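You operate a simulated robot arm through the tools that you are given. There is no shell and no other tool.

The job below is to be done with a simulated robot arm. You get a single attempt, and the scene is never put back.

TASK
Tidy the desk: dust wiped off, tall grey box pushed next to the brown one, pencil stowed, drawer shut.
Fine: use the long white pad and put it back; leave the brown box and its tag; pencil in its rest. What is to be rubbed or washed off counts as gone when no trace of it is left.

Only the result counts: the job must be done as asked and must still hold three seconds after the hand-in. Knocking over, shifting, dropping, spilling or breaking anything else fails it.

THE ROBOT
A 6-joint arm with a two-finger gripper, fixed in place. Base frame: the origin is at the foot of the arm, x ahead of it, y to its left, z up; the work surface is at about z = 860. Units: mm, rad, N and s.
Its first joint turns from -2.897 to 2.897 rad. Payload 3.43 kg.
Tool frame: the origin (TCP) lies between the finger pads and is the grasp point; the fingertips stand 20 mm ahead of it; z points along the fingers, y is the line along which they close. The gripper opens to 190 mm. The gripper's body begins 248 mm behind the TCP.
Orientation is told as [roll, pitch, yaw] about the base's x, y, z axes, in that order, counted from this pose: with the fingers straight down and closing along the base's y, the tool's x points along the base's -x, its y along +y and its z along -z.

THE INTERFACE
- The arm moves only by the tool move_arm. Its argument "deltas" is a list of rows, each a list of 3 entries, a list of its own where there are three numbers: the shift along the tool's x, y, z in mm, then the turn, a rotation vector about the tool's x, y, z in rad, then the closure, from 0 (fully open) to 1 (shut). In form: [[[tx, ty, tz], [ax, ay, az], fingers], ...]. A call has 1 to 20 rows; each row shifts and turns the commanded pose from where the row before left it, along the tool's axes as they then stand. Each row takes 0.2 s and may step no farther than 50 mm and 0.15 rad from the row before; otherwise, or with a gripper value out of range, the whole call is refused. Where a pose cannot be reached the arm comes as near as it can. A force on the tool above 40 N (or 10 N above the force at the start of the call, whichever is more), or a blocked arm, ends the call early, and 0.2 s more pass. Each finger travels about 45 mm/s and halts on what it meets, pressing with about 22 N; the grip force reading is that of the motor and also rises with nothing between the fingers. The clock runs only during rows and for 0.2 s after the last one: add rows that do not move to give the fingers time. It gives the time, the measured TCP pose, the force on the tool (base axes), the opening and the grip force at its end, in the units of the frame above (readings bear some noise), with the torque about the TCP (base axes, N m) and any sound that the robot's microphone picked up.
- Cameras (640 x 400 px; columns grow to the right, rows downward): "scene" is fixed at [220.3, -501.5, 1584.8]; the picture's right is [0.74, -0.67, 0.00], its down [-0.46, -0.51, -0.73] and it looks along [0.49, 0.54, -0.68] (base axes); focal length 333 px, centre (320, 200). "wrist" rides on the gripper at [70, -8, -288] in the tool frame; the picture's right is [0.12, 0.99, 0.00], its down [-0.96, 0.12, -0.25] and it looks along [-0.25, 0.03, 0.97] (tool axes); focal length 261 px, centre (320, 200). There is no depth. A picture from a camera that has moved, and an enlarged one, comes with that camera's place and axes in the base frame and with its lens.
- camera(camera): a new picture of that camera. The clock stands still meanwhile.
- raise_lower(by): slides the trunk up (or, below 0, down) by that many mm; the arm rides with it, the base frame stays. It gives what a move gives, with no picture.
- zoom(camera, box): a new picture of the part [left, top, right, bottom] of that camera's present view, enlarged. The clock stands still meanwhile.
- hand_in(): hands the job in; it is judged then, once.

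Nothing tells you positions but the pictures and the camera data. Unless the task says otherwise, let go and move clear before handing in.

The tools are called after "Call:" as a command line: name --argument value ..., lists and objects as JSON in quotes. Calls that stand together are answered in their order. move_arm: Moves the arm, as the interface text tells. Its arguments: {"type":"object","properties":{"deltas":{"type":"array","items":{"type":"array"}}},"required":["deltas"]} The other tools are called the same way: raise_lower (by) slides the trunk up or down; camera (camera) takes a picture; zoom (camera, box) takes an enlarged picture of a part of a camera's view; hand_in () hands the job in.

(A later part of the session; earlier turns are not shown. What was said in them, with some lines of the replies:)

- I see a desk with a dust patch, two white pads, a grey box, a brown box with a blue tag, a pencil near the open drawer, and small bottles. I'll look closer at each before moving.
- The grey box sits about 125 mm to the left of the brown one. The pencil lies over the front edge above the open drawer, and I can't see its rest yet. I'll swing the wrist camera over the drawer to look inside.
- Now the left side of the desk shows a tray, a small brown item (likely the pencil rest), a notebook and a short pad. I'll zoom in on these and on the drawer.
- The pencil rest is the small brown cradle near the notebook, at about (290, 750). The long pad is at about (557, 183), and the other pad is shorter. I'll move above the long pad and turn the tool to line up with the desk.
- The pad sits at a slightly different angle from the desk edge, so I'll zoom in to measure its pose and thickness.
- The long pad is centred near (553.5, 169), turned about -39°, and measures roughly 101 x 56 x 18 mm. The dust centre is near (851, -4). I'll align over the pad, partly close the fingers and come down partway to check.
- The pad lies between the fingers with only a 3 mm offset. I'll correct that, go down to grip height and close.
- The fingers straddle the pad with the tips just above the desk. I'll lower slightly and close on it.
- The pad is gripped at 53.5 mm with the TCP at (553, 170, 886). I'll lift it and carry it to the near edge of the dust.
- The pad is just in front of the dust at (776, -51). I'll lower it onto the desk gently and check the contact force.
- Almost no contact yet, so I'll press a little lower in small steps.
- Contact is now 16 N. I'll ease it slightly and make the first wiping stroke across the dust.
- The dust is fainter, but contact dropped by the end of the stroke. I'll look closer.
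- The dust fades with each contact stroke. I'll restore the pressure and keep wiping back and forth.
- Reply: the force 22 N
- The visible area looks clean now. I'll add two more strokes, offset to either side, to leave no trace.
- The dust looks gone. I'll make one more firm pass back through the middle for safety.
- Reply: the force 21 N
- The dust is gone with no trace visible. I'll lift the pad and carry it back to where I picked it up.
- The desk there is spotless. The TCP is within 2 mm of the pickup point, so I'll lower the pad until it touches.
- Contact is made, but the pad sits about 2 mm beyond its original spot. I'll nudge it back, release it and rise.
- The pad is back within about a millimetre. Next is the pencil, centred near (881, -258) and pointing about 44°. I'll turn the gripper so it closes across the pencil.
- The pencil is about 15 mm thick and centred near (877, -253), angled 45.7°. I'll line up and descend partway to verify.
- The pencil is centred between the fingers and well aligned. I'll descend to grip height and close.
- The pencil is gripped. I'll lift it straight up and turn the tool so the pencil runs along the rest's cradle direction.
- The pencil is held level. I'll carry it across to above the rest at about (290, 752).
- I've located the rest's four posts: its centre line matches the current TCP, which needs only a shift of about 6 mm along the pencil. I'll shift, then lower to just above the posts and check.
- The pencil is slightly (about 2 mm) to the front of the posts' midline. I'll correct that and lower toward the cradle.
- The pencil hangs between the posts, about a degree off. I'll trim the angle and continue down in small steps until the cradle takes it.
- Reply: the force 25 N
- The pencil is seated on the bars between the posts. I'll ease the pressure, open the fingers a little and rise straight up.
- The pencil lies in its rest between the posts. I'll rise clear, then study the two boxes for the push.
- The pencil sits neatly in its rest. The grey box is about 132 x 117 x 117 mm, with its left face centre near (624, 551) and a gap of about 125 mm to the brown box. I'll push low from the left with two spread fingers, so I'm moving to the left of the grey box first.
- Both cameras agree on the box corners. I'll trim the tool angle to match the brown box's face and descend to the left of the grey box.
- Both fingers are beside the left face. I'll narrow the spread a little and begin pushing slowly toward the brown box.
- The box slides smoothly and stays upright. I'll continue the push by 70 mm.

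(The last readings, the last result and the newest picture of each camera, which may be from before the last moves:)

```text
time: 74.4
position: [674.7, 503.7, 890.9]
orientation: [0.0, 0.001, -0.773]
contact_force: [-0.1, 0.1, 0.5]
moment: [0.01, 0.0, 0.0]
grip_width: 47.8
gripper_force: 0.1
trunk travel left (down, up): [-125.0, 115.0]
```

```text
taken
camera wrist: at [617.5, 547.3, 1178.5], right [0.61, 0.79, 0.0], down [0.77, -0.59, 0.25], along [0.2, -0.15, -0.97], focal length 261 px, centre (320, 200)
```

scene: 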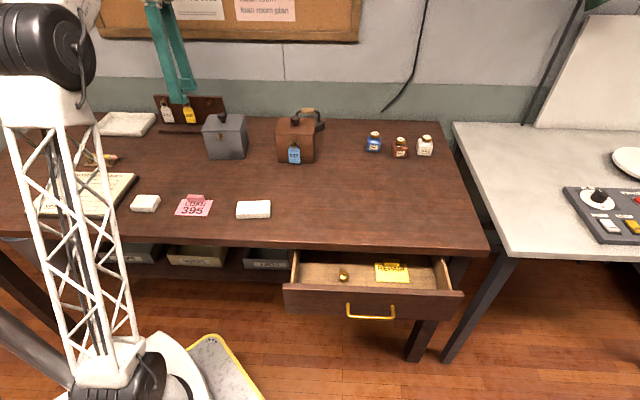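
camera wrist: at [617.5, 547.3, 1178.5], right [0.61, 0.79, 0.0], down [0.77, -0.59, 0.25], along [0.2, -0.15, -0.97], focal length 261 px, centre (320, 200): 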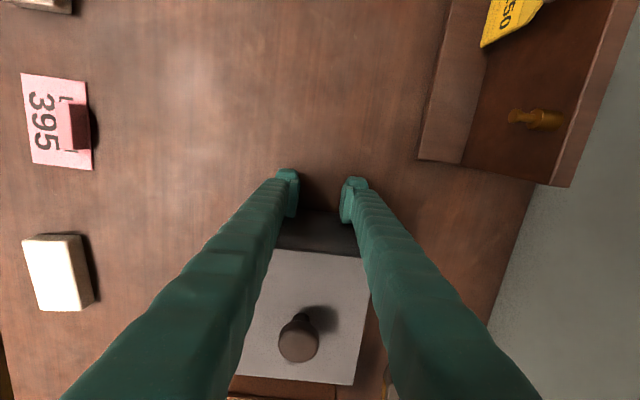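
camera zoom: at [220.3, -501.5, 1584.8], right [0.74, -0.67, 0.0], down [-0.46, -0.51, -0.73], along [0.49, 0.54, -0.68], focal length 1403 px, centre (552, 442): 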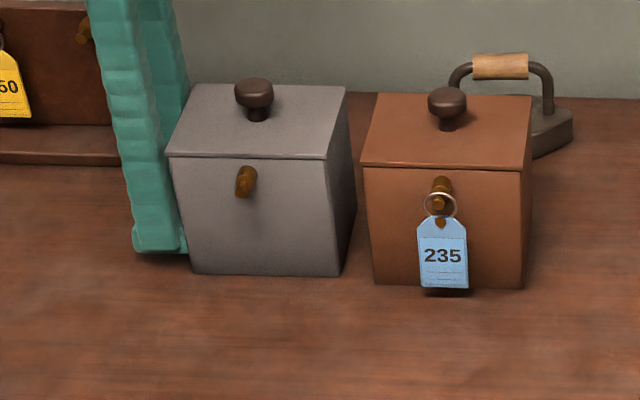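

The gap is now about 29 mm. I'll push another 18 mm and re-measure.

Call:
move_arm --deltas '[[[-6, 0, 0], [0, 0, 0], 0.747], [[-6, 0, 0], [0, 0, 0], 0.747], [[-6, 0, 0], [0, 0, 0], 0.747], [[0, 0, 0], [0, 0, 0], 0.747]]'

Call:
zoom --camera "scene" --box '[240, 105, 320, 175]'

Call:
zoom --camera "wrist" --box '[210, 200, 400, 400]'

```text
time: 75.4
position: [686.4, 490.8, 891.1]
orientation: [0.0, 0.002, -0.772]
contact_force: [-0.2, 0.2, 0.5]
moment: [0.01, -0.04, 0.02]
grip_width: 48.3
gripper_force: 0.0
trunk travel left (down, up): [-125.0, 115.0]
```

```text
5.71 times, centred on (280, 140) of scene
camera zoom: at [220.3, -501.5, 1584.8], right [0.74, -0.67, 0.0], down [-0.46, -0.51, -0.73], along [0.49, 0.54, -0.68], focal length 1904 px, centre (549, 543)
```

zoom: 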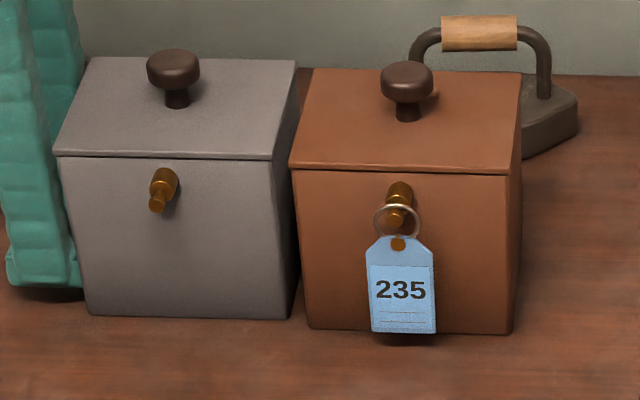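

```text
2.00 times, centred on (305, 300) of wrist
camera zoom: at [629.7, 535.1, 1179.0], right [0.61, 0.79, 0.0], down [0.77, -0.59, 0.25], along [0.2, -0.15, -0.97], focal length 521 px, centre (350, 0)
```

zoom: 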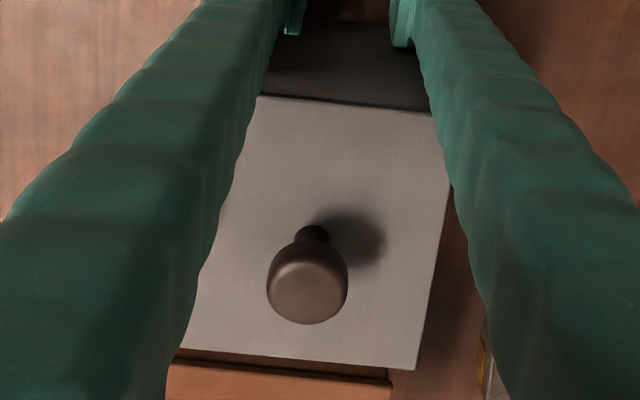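

The gap is about 12.5 mm and even front to back. I'll push 8 mm more, very slowly, stopping short of touching the brown box.

Call:
move_arm --deltas '[[[-2, 0, 0], [0, 0, 0], 0.747], [[-2, 0, 0], [0, 0, 0], 0.747], [[-2, 0, 0], [0, 0, 0], 0.747], [[-2, 0, 0], [0, 0, 0], 0.747], [[0, 0, 0], [0, 0, 0], 0.747]]'

Call:
zoom --camera "scene" --box '[240, 105, 320, 175]'

```text
time: 76.6
position: [690.7, 485.1, 889.7]
orientation: [0.0, 0.0, -0.771]
contact_force: [-0.6, 1.2, 1.4]
moment: [-0.01, 0.02, -0.03]
grip_width: 48.1
gripper_force: 0.1
trunk travel left (down, up): [-125.0, 115.0]
```

```text
5.71 times, centred on (280, 140) of scene
camera zoom: at [220.3, -501.5, 1584.8], right [0.74, -0.67, 0.0], down [-0.46, -0.51, -0.73], along [0.49, 0.54, -0.68], focal length 1904 px, centre (549, 543)
```

zoom: 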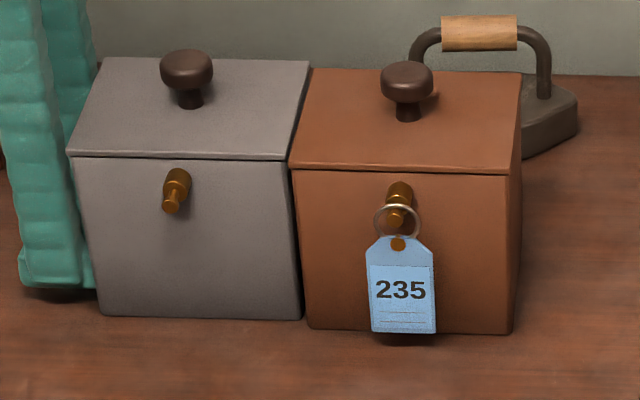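

The grey box now sits about 4 mm from the brown one, and the brown box and its tag haven't moved. I'll back the fingers away to the left and rise.

Call:
move_arm --deltas '[[[5, 0, 0], [0, 0, 0], 0.747], [[15, 0, 0], [0, 0, 0], 0.747], [[25, 0, 0], [0, 0, 0], 0.747], [[0, 0, -30], [0, 0, 0], 0.747], [[0, 0, -40], [0, 0, 0], 0.747], [[0, 0, -40], [0, 0, 0], 0.747], [[0, 0, -40], [0, 0, 0], 0.747], [[0, 0, -40], [0, 0, 0], 0.747], [[0, 0, 0], [0, 0, 0], 0.747]]'

Call:
zoom --camera "scene" --box '[190, 95, 340, 190]'

Call:
camera --camera "wrist"

Call:
camera --camera "scene"

```text
time: 78.6
position: [659.6, 518.3, 1082.8]
orientation: [-0.002, 0.001, -0.773]
contact_force: [-0.4, 0.3, 0.6]
moment: [0.01, -0.02, -0.01]
grip_width: 48.3
gripper_force: 0.0
trunk travel left (down, up): [-125.0, 115.0]
```

```text
4.21 times, centred on (265, 142) of scene
camera zoom: at [220.3, -501.5, 1584.8], right [0.74, -0.67, 0.0], down [-0.46, -0.51, -0.73], along [0.49, 0.54, -0.68], focal length 1403 px, centre (552, 442)
```

zoom: 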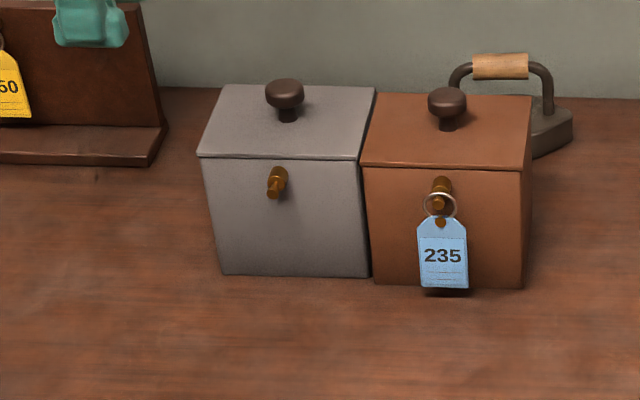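

```text
taken
camera wrist: at [602.9, 563.0, 1371.2], right [0.61, 0.79, 0.0], down [0.77, -0.59, 0.25], along [0.2, -0.15, -0.97], focal length 261 px, centre (320, 200)
```

wrist: 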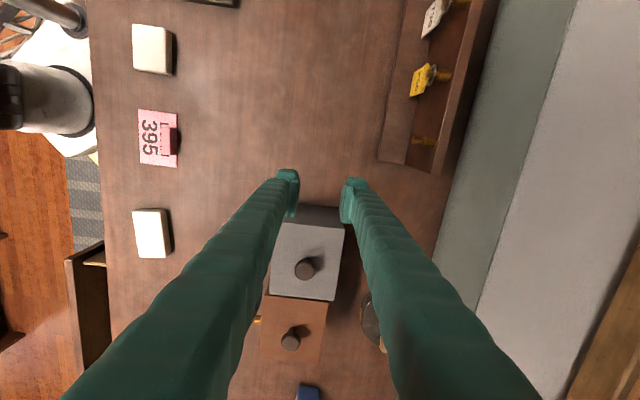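

```text
taken
```

scene: 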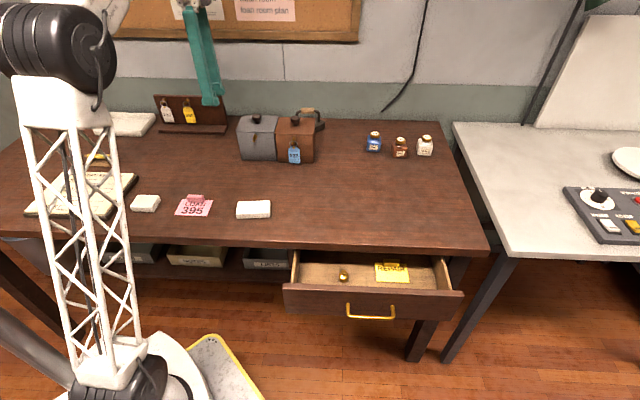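

The boxes are side by side and nothing else has moved. The drawer is next: its handle bar is centred near (609, -270), about 30 mm in front of the panel and at z of about 755. I'll close the fingers, turn the tool and move over the floor in front of the drawer.

Call:
move_arm --deltas '[[[0, 0, 0], [0, 0, -0.1416], 1.0], [[0, 0, 0], [0, 0, -0.1416], 1.0], [[0, 0, 0], [0, 0, -0.1416], 1.0], [[0, 0, 0], [0, 0, -0.1416], 1.0], [[0, 0, 0], [0, 0, -0.1416], 1.0], [[0, 0, 0], [0, 0, -0.1416], 1.0], [[0, 0, 0], [0, 0, -0.1416], 1.0], [[0, 0, 0], [0, 0, -0.1416], 1.0], [[0, 0, 0], [0, 0, -0.1416], 1.0], [[0, 0, 0], [0, 0, -0.1416], 1.0], [[0, 0, 0], [0, 0, -0.1416], 1.0], [[0, 0, 0], [0, 0, 0], 1.0]]'

Call:
move_arm --deltas '[[[35.72, -28.94, 0], [0, 0, 0], 1.0], [[35.72, -28.94, 0], [0, 0, 0], 1.0], [[35.72, -28.94, 0], [0, 0, 0], 1.0], [[35.72, -28.94, 0], [0, 0, 0], 1.0], [[35.72, -28.94, 0], [0, 0, 0], 1.0], [[35.72, -28.94, 0], [0, 0, 0], 1.0], [[35.72, -28.94, 0], [0, 0, 0], 1.0], [[35.72, -28.94, 0], [0, 0, 0], 1.0], [[35.72, -28.94, 0], [0, 0, 0], 1.0], [[35.72, -28.94, 0], [0, 0, 0], 1.0], [[35.72, -28.94, 0], [0, 0, 0], 1.0], [[35.72, -28.94, 0], [0, 0, 0], 1.0], [[35.72, -28.94, 0], [0, 0, 0], 1.0], [[35.72, -28.94, 0], [0, 0, 0], 1.0], [[35.72, -28.94, 0], [0, 0, 0], 1.0], [[35.72, -28.94, 0], [0, 0, 0], 1.0], [[35.72, -28.94, 0], [0, 0, 0], 1.0], [[35.72, -28.94, 0], [0, 0, 0], 1.0], [[0, 0, 0], [0, 0, 0], 1.0], [[0, 0, 0], [0, 0, 0], 1.0]]'

Call:
camera --camera "wrist"

Call:
camera --camera "scene"

```text
time: 81.2
position: [660.0, 516.8, 1080.7]
orientation: [0.001, 0.0, 0.786]
contact_force: [-0.6, 0.0, 0.2]
moment: [0.0, 0.0, 0.03]
grip_width: 0.0
gripper_force: 22.6
trunk travel left (down, up): [-125.0, 115.0]
```

```text
time: 85.4
position: [570.6, -306.0, 1081.1]
orientation: [0.0, 0.0, 0.785]
contact_force: [0.3, 0.8, 0.5]
moment: [-0.05, 0.02, 0.02]
grip_width: 0.0
gripper_force: 21.8
trunk travel left (down, up): [-125.0, 115.0]
```

```text
taken
camera wrist: at [526.7, -360.8, 1369.6], right [-0.79, 0.62, 0.0], down [0.6, 0.76, 0.25], along [0.15, 0.19, -0.97], focal length 261 px, centre (320, 200)
```

wrist: 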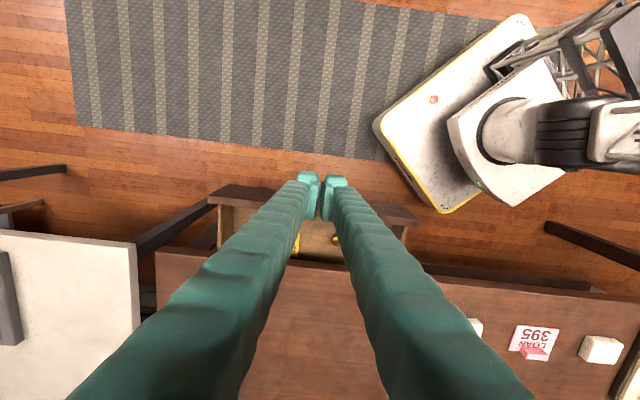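

```text
taken
```

scene: 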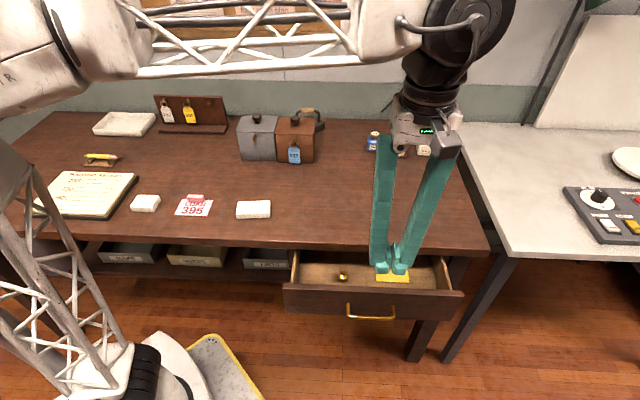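

Call:
zoom --camera "wrist" --box '[200, 140, 430, 280]'

Call:
zoom --camera "scene" --box '[270, 220, 480, 340]'

```text
2.78 times, centred on (315, 210) of wrist
camera zoom: at [526.7, -360.8, 1369.6], right [-0.79, 0.62, 0.0], down [0.6, 0.76, 0.25], along [0.15, 0.19, -0.97], focal length 725 px, centre (334, 172)
```

zoom: 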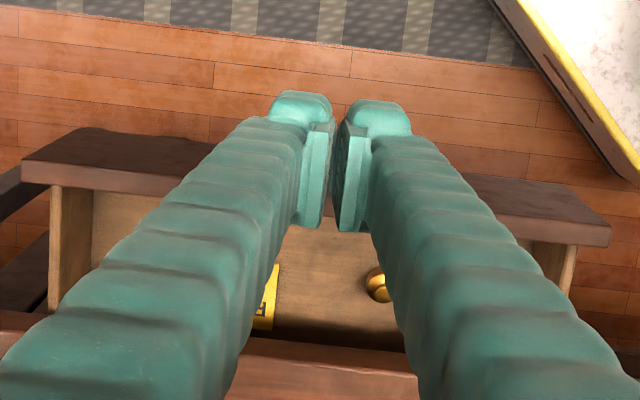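

```text
3.05 times, centred on (375, 280) of scene
camera zoom: at [220.3, -501.5, 1584.8], right [0.74, -0.67, 0.0], down [-0.46, -0.51, -0.73], along [0.49, 0.54, -0.68], focal length 1016 px, centre (152, -44)
```

zoom: 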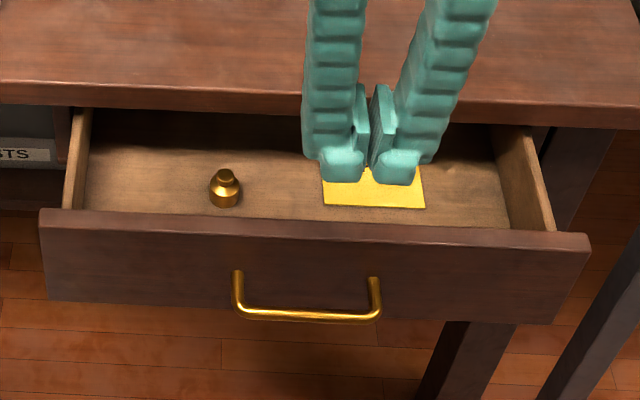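

The fingers are centred in front of the handle, with about 28 mm of clearance. I'll descend to handle height.

Call:
move_arm --deltas '[[[0, 0, 40], [0, 0, 0], 1.0], [[0, 0, 40], [0, 0, 0], 1.0], [[0, 0, 40], [0, 0, 0], 1.0], [[0, 0, 40], [0, 0, 0], 1.0], [[0, 0, 40], [0, 0, 0], 1.0], [[0, 0, 40], [0, 0, 0], 1.0], [[0, 0, 40], [0, 0, 0], 1.0], [[0, 0, 40], [0, 0, 0], 1.0], [[0, 0, 4], [0, 0, 0], 1.0], [[0, 0, 0], [0, 0, 0], 1.0]]'

Call:
zoom --camera "scene" --box '[270, 200, 480, 340]'

Call:
camera --camera "wrist"

Call:
camera --camera "scene"

```text
time: 87.6
position: [573.5, -306.3, 758.3]
orientation: [-0.001, 0.0, 0.786]
contact_force: [0.5, -0.4, 0.5]
moment: [0.02, -0.02, 0.0]
grip_width: 0.0
gripper_force: 22.0
trunk travel left (down, up): [-125.0, 115.0]
```

```text
2.86 times, centred on (375, 270) of scene
camera zoom: at [220.3, -501.5, 1584.8], right [0.74, -0.67, 0.0], down [-0.46, -0.51, -0.73], along [0.49, 0.54, -0.68], focal length 952 px, centre (163, 0)
```

zoom: 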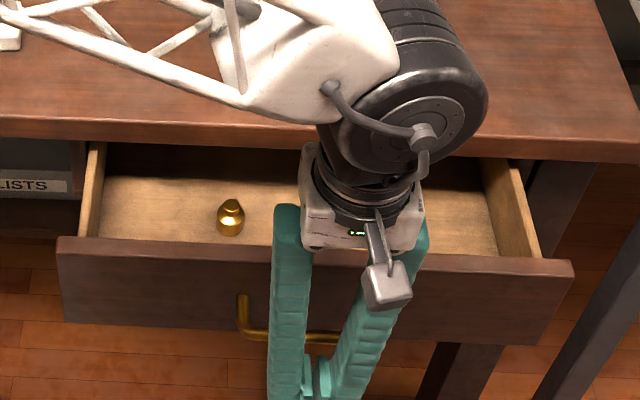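

```text
taken
camera wrist: at [529.0, -360.2, 1045.4], right [-0.79, 0.62, 0.0], down [0.6, 0.76, 0.25], along [0.15, 0.19, -0.97], focal length 261 px, centre (320, 200)
```

wrist: 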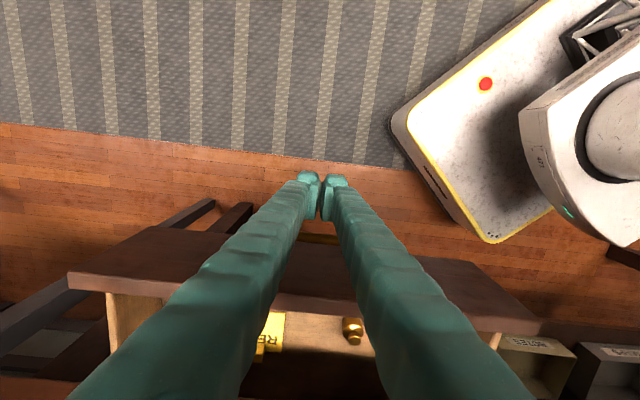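

```text
taken
```

scene: 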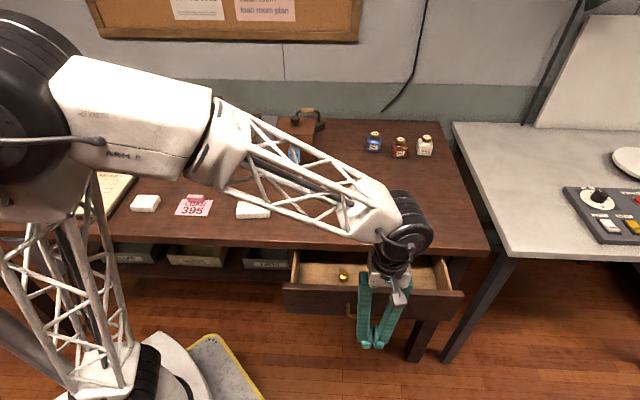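

The fingers are at handle height in front of the bar. I'll start pushing slowly toward the desk.

Call:
move_arm --deltas '[[[-8, 0, 0], [0, 0, 0], 1.0], [[-8, 0, 0], [0, 0, 0], 1.0], [[-5, 0, 0], [0, 0, 0], 1.0], [[-3, 0, 0], [0, 0, 0], 1.0], [[-3, 0, 0], [0, 0, 0], 1.0], [[-3, 0, 0], [0, 0, 0], 1.0], [[-4, 0, 0], [0, 0, 0], 1.0], [[-5, 0, 0], [0, 0, 0], 1.0], [[-5, 0, 0], [0, 0, 0], 1.0], [[-5, 0, 0], [0, 0, 0], 1.0], [[0, 0, 0], [0, 0, 0], 1.0]]'

Call:
zoom --camera "scene" --box '[270, 200, 480, 340]'

Call:
camera --camera "wrist"

```text
time: 90.0
position: [606.9, -269.7, 756.1]
orientation: [0.0, 0.0, 0.785]
contact_force: [-0.4, -0.2, 0.2]
moment: [-0.01, 0.02, 0.0]
grip_width: 0.0
gripper_force: 22.4
trunk travel left (down, up): [-125.0, 115.0]
```

```text
2.86 times, centred on (375, 270) of scene
camera zoom: at [220.3, -501.5, 1584.8], right [0.74, -0.67, 0.0], down [-0.46, -0.51, -0.73], along [0.49, 0.54, -0.68], focal length 952 px, centre (163, 0)
```

zoom: 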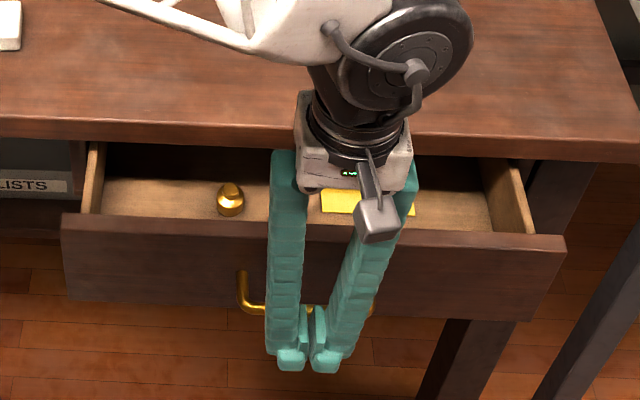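

```text
taken
camera wrist: at [563.1, -325.4, 1044.4], right [-0.79, 0.62, 0.0], down [0.6, 0.76, 0.25], along [0.15, 0.19, -0.97], focal length 261 px, centre (320, 200)
```

wrist: 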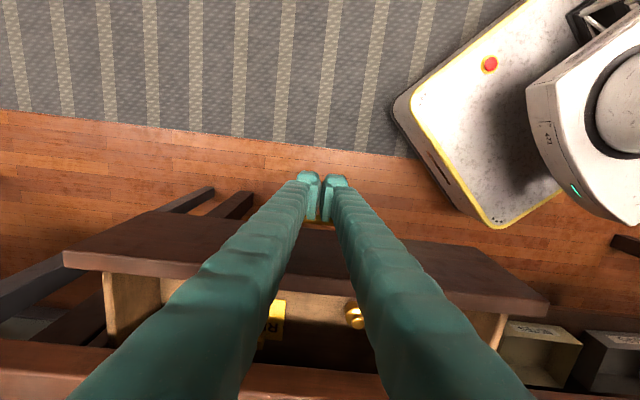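

The drawer is moving in with its contents steady. I'll keep going at the same pace.

Call:
move_arm --deltas '[[[-3, 0, 0], [0, 0, 0], 1.0], [[-5, 0, 0], [0, 0, 0], 1.0], [[-5, 0, 0], [0, 0, 0], 1.0], [[-5, 0, 0], [0, 0, 0], 1.0], [[-5, 0, 0], [0, 0, 0], 1.0], [[-5, 0, 0], [0, 0, 0], 1.0], [[-5, 0, 0], [0, 0, 0], 1.0], [[-5, 0, 0], [0, 0, 0], 1.0], [[-5, 0, 0], [0, 0, 0], 1.0], [[-5, 0, 0], [0, 0, 0], 1.0], [[-5, 0, 0], [0, 0, 0], 1.0], [[-5, 0, 0], [0, 0, 0], 1.0], [[-4, 0, 0], [0, 0, 0], 1.0], [[-3, 0, 0], [0, 0, 0], 1.0], [[0, 0, 0], [0, 0, 0], 1.0]]'

Call:
zoom --camera "scene" --box '[270, 200, 480, 340]'

Call:
camera --camera "wrist"

```text
time: 93.2
position: [654.8, -225.1, 756.4]
orientation: [0.001, 0.001, 0.786]
contact_force: [-0.4, 0.5, 0.6]
moment: [0.0, 0.03, -0.02]
grip_width: 0.1
gripper_force: 21.7
trunk travel left (down, up): [-125.0, 115.0]
```

```text
2.86 times, centred on (375, 270) of scene
camera zoom: at [220.3, -501.5, 1584.8], right [0.74, -0.67, 0.0], down [-0.46, -0.51, -0.73], along [0.49, 0.54, -0.68], focal length 952 px, centre (163, 0)
```

zoom: 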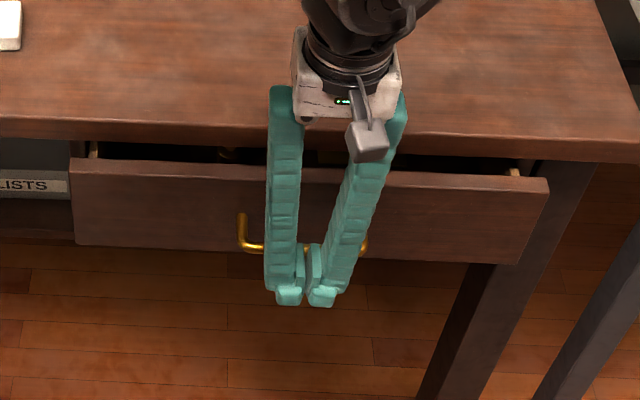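

```text
taken
camera wrist: at [609.5, -279.7, 1044.9], right [-0.79, 0.62, 0.0], down [0.6, 0.76, 0.25], along [0.15, 0.19, -0.97], focal length 261 px, centre (320, 200)
```

wrist: 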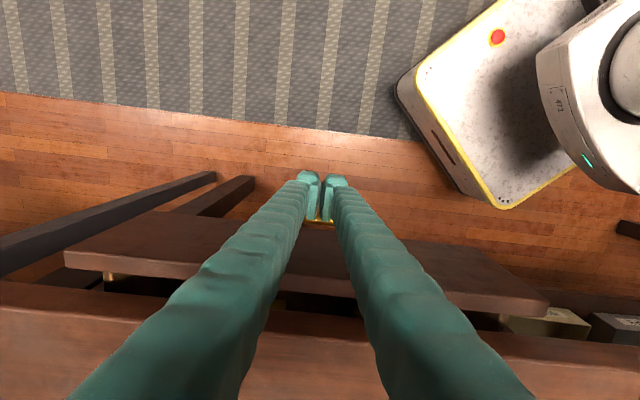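

Roughly 35 mm remains. I'll push on more slowly and watch for the end stop.

Call:
move_arm --deltas '[[[-3, 0, 0], [0, 0, 0], 1.0], [[-3, 0, 0], [0, 0, 0], 1.0], [[-3, 0, 0], [0, 0, 0], 1.0], [[-3, 0, 0], [0, 0, 0], 1.0], [[-3, 0, 0], [0, 0, 0], 1.0], [[-3, 0, 0], [0, 0, 0], 1.0], [[-3, 0, 0], [0, 0, 0], 1.0], [[-2, 0, 0], [0, 0, 0], 1.0], [[0, 0, 0], [0, 0, 0], 1.0]]'

Call:
zoom --camera "scene" --box '[270, 200, 480, 340]'

Call:
camera --camera "wrist"

```text
time: 95.2
position: [670.6, -208.1, 756.8]
orientation: [0.0, -0.001, 0.784]
contact_force: [0.2, -1.0, -1.3]
moment: [-0.05, 0.0, 0.04]
grip_width: 0.1
gripper_force: 21.9
trunk travel left (down, up): [-125.0, 115.0]
```

```text
2.86 times, centred on (375, 270) of scene
camera zoom: at [220.3, -501.5, 1584.8], right [0.74, -0.67, 0.0], down [-0.46, -0.51, -0.73], along [0.49, 0.54, -0.68], focal length 952 px, centre (163, 0)
```

zoom: 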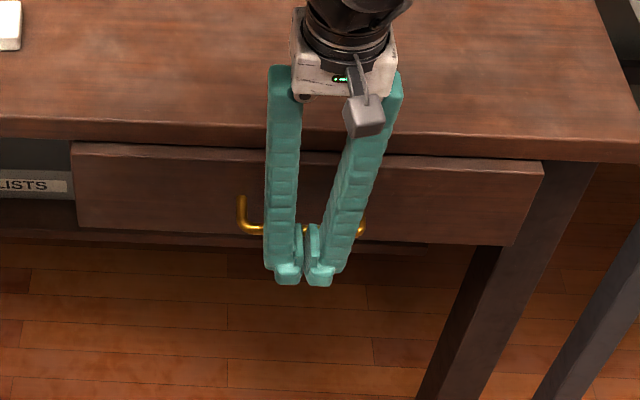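

```text
taken
camera wrist: at [625.6, -263.7, 1044.4], right [-0.79, 0.62, 0.0], down [0.6, 0.76, 0.25], along [0.15, 0.19, -0.97], focal length 261 px, centre (320, 200)
```

wrist: 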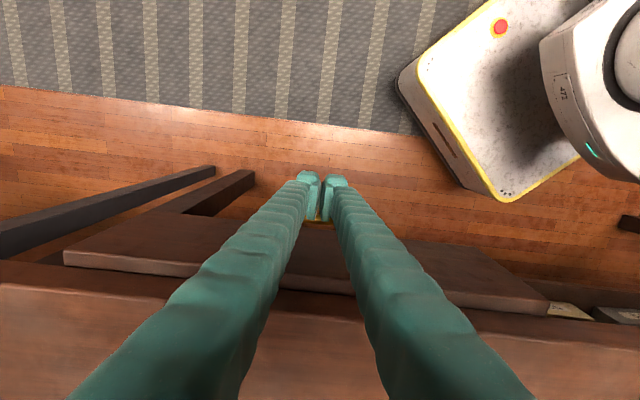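

The panel is nearly under the desk edge. I'll continue in 2 mm steps until it meets the stop.

Call:
move_arm --deltas '[[[-2, 0, 0], [0, 0, 0], 1.0], [[-2, 0, 0], [0, 0, 0], 1.0], [[-2, 0, 0], [0, 0, 0], 1.0], [[-2, 0, 0], [0, 0, 0], 1.0], [[-2, 0, 0], [0, 0, 0], 1.0], [[0, 0, 0], [0, 0, 0], 1.0]]'

Call:
zoom --camera "scene" --box '[270, 200, 480, 340]'

Call:
zoom --camera "wrist" --box '[40, 180, 640, 400]'

```text
time: 96.6
position: [675.8, -202.4, 756.5]
orientation: [0.0, 0.0, 0.787]
contact_force: [-0.4, -1.2, -0.4]
moment: [0.01, -0.03, -0.02]
grip_width: 0.0
gripper_force: 21.4
trunk travel left (down, up): [-125.0, 115.0]
```

```text
2.86 times, centred on (375, 270) of scene
camera zoom: at [220.3, -501.5, 1584.8], right [0.74, -0.67, 0.0], down [-0.46, -0.51, -0.73], along [0.49, 0.54, -0.68], focal length 952 px, centre (163, 0)
```

zoom: 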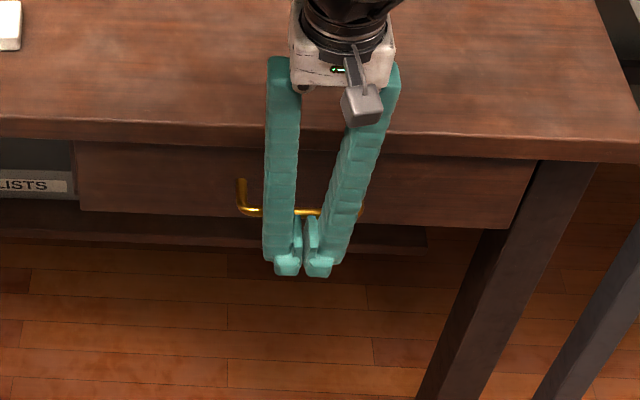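

```text
1.07 times, centred on (340, 290) of wrist (not enlarged: the box is as wide or as high as the picture)
camera zoom: at [631.9, -256.5, 1044.6], right [-0.79, 0.62, 0.0], down [0.6, 0.76, 0.25], along [0.15, 0.19, -0.97], focal length 278 px, centre (299, 104)
```

zoom: 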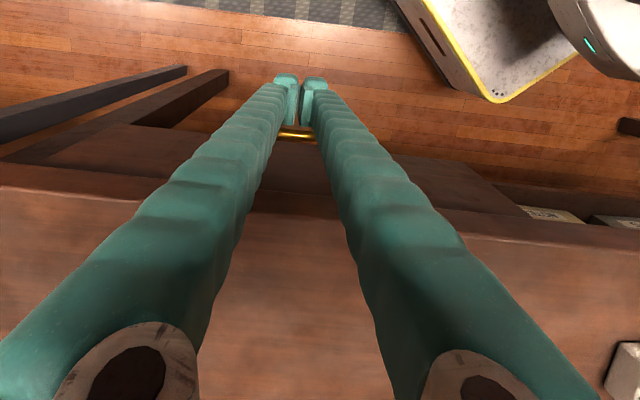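

The drawer appears to have slid in ahead of the fingers. I'll follow up gently until I feel the stop, to confirm it's fully shut.

Call:
move_arm --deltas '[[[-3, 0, 0], [0, 0, 0], 1.0], [[-3, 0, 0], [0, 0, 0], 1.0], [[-2, 0, 0], [0, 0, 0], 1.0], [[-2, 0, 0], [0, 0, 0], 1.0], [[0, 0, 0], [0, 0, 0], 1.0]]'

Call:
move_arm --deltas '[[[-1.5, 0, 0], [0, 0, 0], 1.0], [[-1.5, 0, 0], [0, 0, 0], 1.0], [[0, 0, 0], [0, 0, 0], 1.0]]'

Call:
zoom --camera "wrist" --box '[220, 150, 420, 290]'

Call:
zoom --camera "scene" --box '[270, 200, 480, 340]'

```text
time: 97.8
position: [684.6, -194.1, 756.5]
orientation: [0.0, 0.0, 0.785]
contact_force: [-0.5, 0.1, -1.0]
moment: [-0.03, -0.02, -0.03]
grip_width: 0.0
gripper_force: 22.3
trunk travel left (down, up): [-125.0, 115.0]
```

```text
time: 98.6
position: [685.0, -193.5, 755.8]
orientation: [0.002, 0.003, 0.784]
contact_force: [-16.8, -18.7, -6.8]
moment: [-0.14, 0.08, 0.09]
grip_width: 5.9
gripper_force: 34.4
trunk travel left (down, up): [-125.0, 115.0]
```

```text
2.86 times, centred on (320, 220) of wrist
camera zoom: at [641.3, -248.5, 1044.9], right [-0.79, 0.62, 0.0], down [0.6, 0.76, 0.25], along [0.15, 0.19, -0.97], focal length 745 px, centre (320, 143)
```

zoom: 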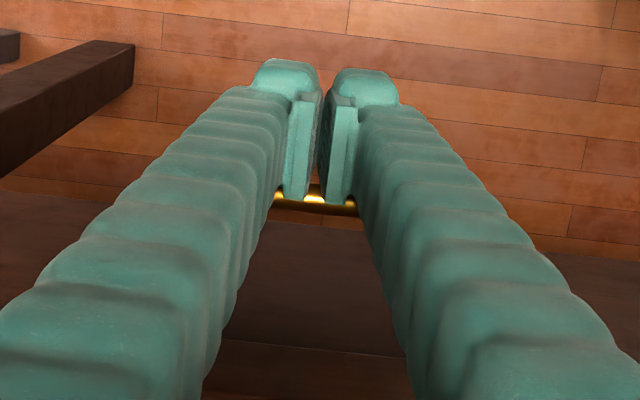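

```text
2.86 times, centred on (375, 270) of scene
camera zoom: at [220.3, -501.5, 1584.8], right [0.74, -0.67, 0.0], down [-0.46, -0.51, -0.73], along [0.49, 0.54, -0.68], focal length 952 px, centre (163, 0)
```

zoom: 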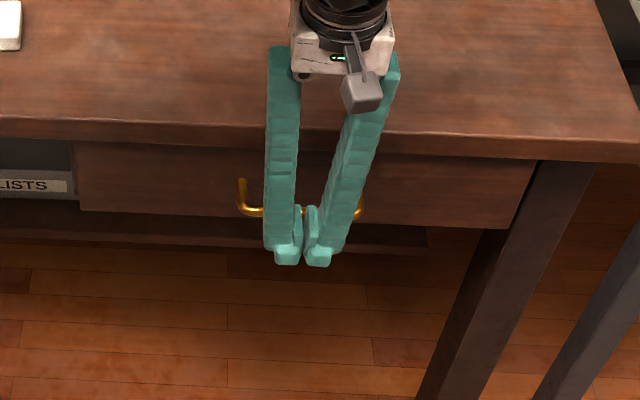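

The drawer has met its hard stop, so it's fully shut. I'll back away, then rise clear.

Call:
move_arm --deltas '[[[4, 0, 0], [0, 0, 0], 1.0], [[15, 0, 0], [0, 0, 0], 1.0], [[40, 0, 0], [0, 0, 0], 1.0], [[40, 0, 0], [0, 0, 0], 1.0], [[0, 0, -40], [0, 0, 0], 1.0], [[0, 0, -40], [0, 0, 0], 1.0], [[0, 0, -40], [0, 0, 0], 1.0], [[0, 0, -40], [0, 0, 0], 1.0], [[0, 0, -40], [0, 0, 0], 1.0], [[0, 0, -40], [0, 0, 0], 1.0], [[0, 0, -40], [0, 0, 0], 1.0], [[0, 0, -40], [0, 0, 0], 1.0], [[0, 0, 0], [0, 0, 0], 1.0]]'

Call:
camera --camera "scene"

Call:
camera --camera "wrist"

Call:
zoom --camera "scene" --box '[270, 200, 480, 340]'

Call:
zoom --camera "scene" --box '[190, 95, 440, 230]'

Call:
zoom --camera "scene" --box '[20, 95, 280, 240]'

```text
time: 101.4
position: [616.2, -263.4, 1076.7]
orientation: [0.0, 0.0, 0.785]
contact_force: [0.3, -0.5, 0.6]
moment: [0.0, 0.04, -0.03]
grip_width: 0.0
gripper_force: 34.4
trunk travel left (down, up): [-125.0, 115.0]
```

```text
taken
```

scene: 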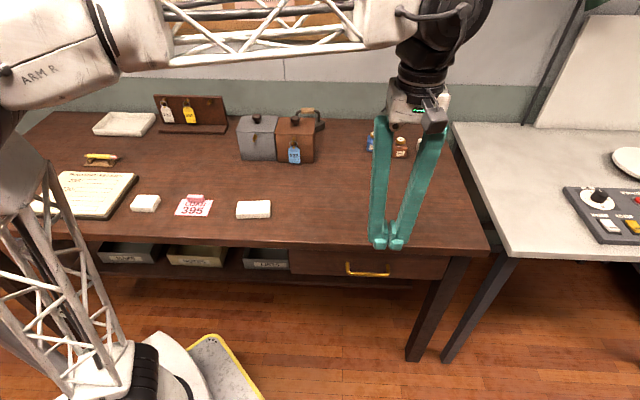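

```text
taken
camera wrist: at [571.4, -318.2, 1364.4], right [-0.79, 0.62, 0.0], down [0.6, 0.76, 0.25], along [0.15, 0.19, -0.97], focal length 261 px, centre (320, 200)
```

wrist: 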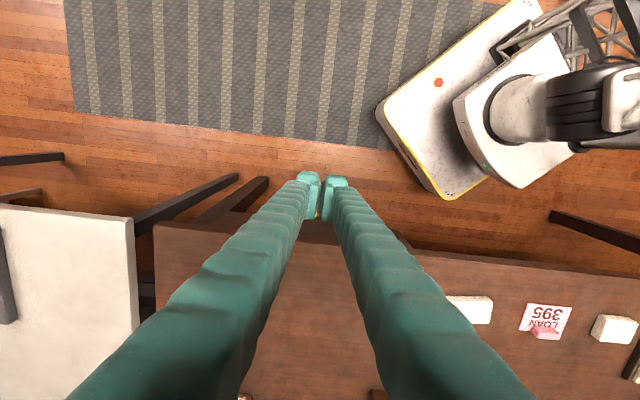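

```text
2.86 times, centred on (375, 270) of scene
camera zoom: at [220.3, -501.5, 1584.8], right [0.74, -0.67, 0.0], down [-0.46, -0.51, -0.73], along [0.49, 0.54, -0.68], focal length 952 px, centre (163, 0)
```

zoom: 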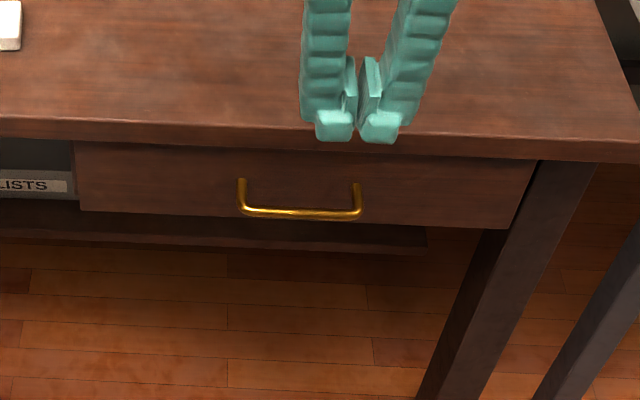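

```text
2.56 times, centred on (315, 162) of scene
camera zoom: at [220.3, -501.5, 1584.8], right [0.74, -0.67, 0.0], down [-0.46, -0.51, -0.73], along [0.49, 0.54, -0.68], focal length 853 px, centre (333, 296)
```

zoom: 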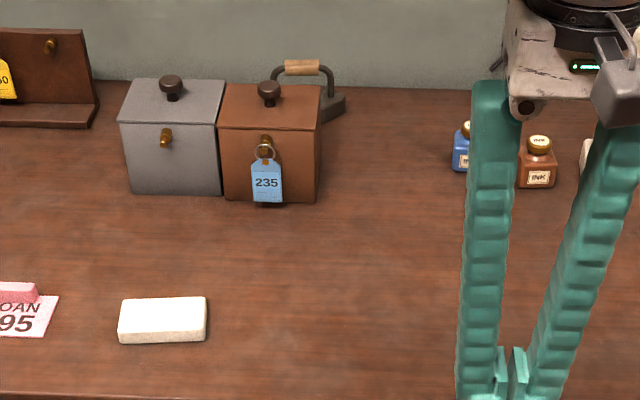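

```text
2.46 times, centred on (150, 168) of scene
camera zoom: at [220.3, -501.5, 1584.8], right [0.74, -0.67, 0.0], down [-0.46, -0.51, -0.73], along [0.49, 0.54, -0.68], focal length 820 px, centre (738, 280)
```

zoom: 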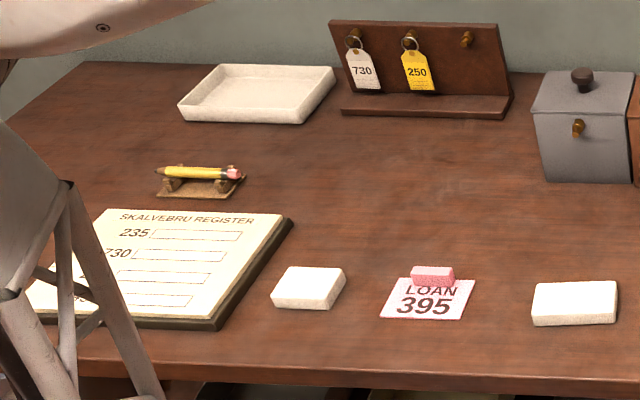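

All four parts look finished: the drawer is shut, the pencil rests, the boxes are adjacent and the pad is back. I'll move the arm aside for a final close look at the wiped area.

Call:
move_arm --deltas '[[[30, 30, -20], [0, 0, 0], 0.8], [[30, 30, 0], [0, 0, 0], 0.6], [[30, 30, 0], [0, 0, 0], 0.5], [[0, 40, 0], [0, 0, 0], 0.5], [[0, 40, 0], [0, 0, 0], 0.5], [[0, 40, 0], [0, 0, 0], 0.5], [[0, 0, 0], [0, 0, 0], 0.5], [[0, 0, 0], [0, 0, 0], 0.5]]'

Call:
camera --camera "scene"

Call:
zoom --camera "scene" --box '[310, 150, 430, 235]'

Call:
zoom --camera "scene" --box '[240, 105, 320, 175]'

Call:
zoom --camera "scene" --box '[60, 130, 140, 190]'

Call:
zoom --camera "scene" --box '[270, 200, 480, 340]'

```text
time: 103.2
position: [404.3, -177.7, 1095.3]
orientation: [-0.001, 0.0, 0.784]
contact_force: [-0.1, 0.2, -0.2]
moment: [-0.02, 0.0, -0.01]
grip_width: 94.8
gripper_force: 0.0
trunk travel left (down, up): [-125.0, 115.0]
```

```text
taken
```

scene: 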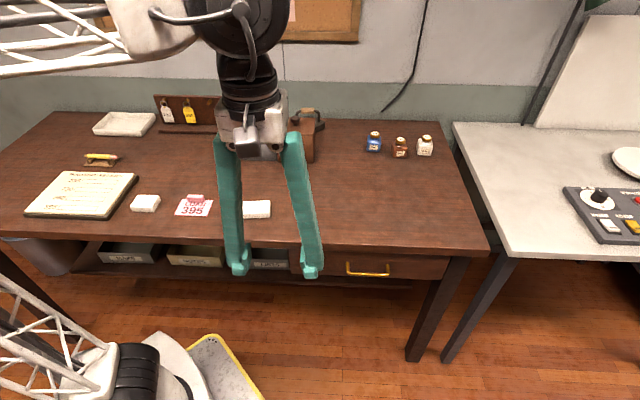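

```text
4.71 times, centred on (370, 192) of scene
camera zoom: at [220.3, -501.5, 1584.8], right [0.74, -0.67, 0.0], down [-0.46, -0.51, -0.73], along [0.49, 0.54, -0.68], focal length 1568 px, centre (85, 235)
```

zoom: 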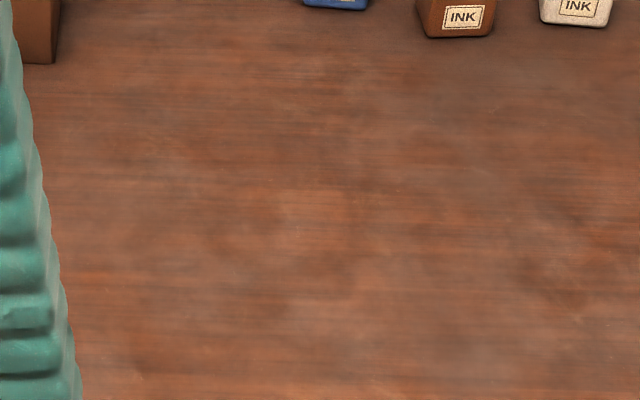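

```text
5.71 times, centred on (280, 140) of scene
camera zoom: at [220.3, -501.5, 1584.8], right [0.74, -0.67, 0.0], down [-0.46, -0.51, -0.73], along [0.49, 0.54, -0.68], focal length 1904 px, centre (549, 543)
```

zoom: 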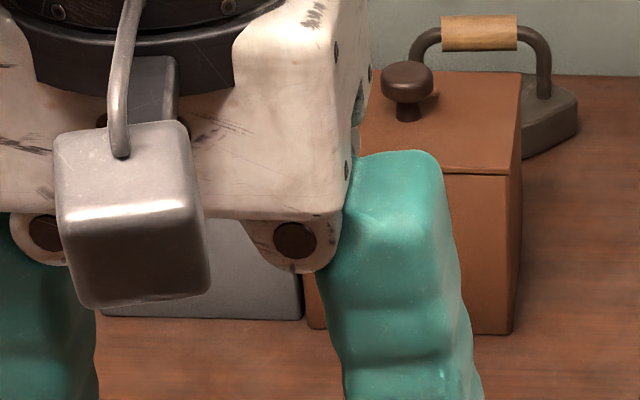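

```text
6.67 times, centred on (100, 160) of scene
camera zoom: at [220.3, -501.5, 1584.8], right [0.74, -0.67, 0.0], down [-0.46, -0.51, -0.73], along [0.49, 0.54, -0.68], focal length 2222 px, centre (1787, 467)
```

zoom: 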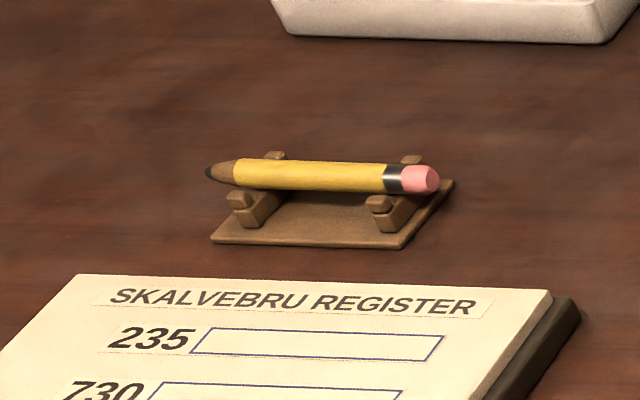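

```text
2.86 times, centred on (375, 270) of scene
camera zoom: at [220.3, -501.5, 1584.8], right [0.74, -0.67, 0.0], down [-0.46, -0.51, -0.73], along [0.49, 0.54, -0.68], focal length 952 px, centre (163, 0)
```

zoom: 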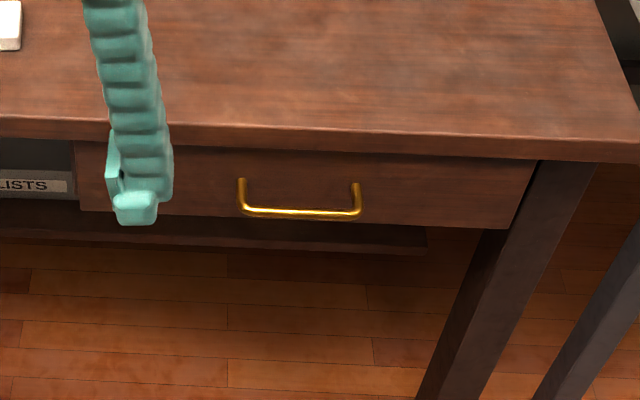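

The wiped area shows no trace of dust, the pencil lies in its rest and the drawer is shut. The grey box stands beside the unmoved brown box and tag, the long pad is back in place, and the arm is clear, so I'm handing in.

Call:
hand_in

```text
The job is handed in.
```

I tidied the desk as asked and handed the job in; the hand-in gave no verdict.

- **Dust:** I wiped it off with the long white pad. Close-up pictures of the area show no trace left. The pad is back within about a millimetre of where it was.
- **Grey box:** I pushed it across until it stood about 4 mm from the brown box, without touching it. The brown box and its tag have not moved.
- **Pencil:** It lies in its rest, between the posts.
- **Drawer:** It is shut; I pushed it in slowly until I felt the stop. The brass knob and the REPAIR tag are still inside. Both looked steady while I could see them, but I could not check them once it closed.

I saw nothing else on the desk shifted or knocked over. The arm is clear of everything, with its gripper empty.
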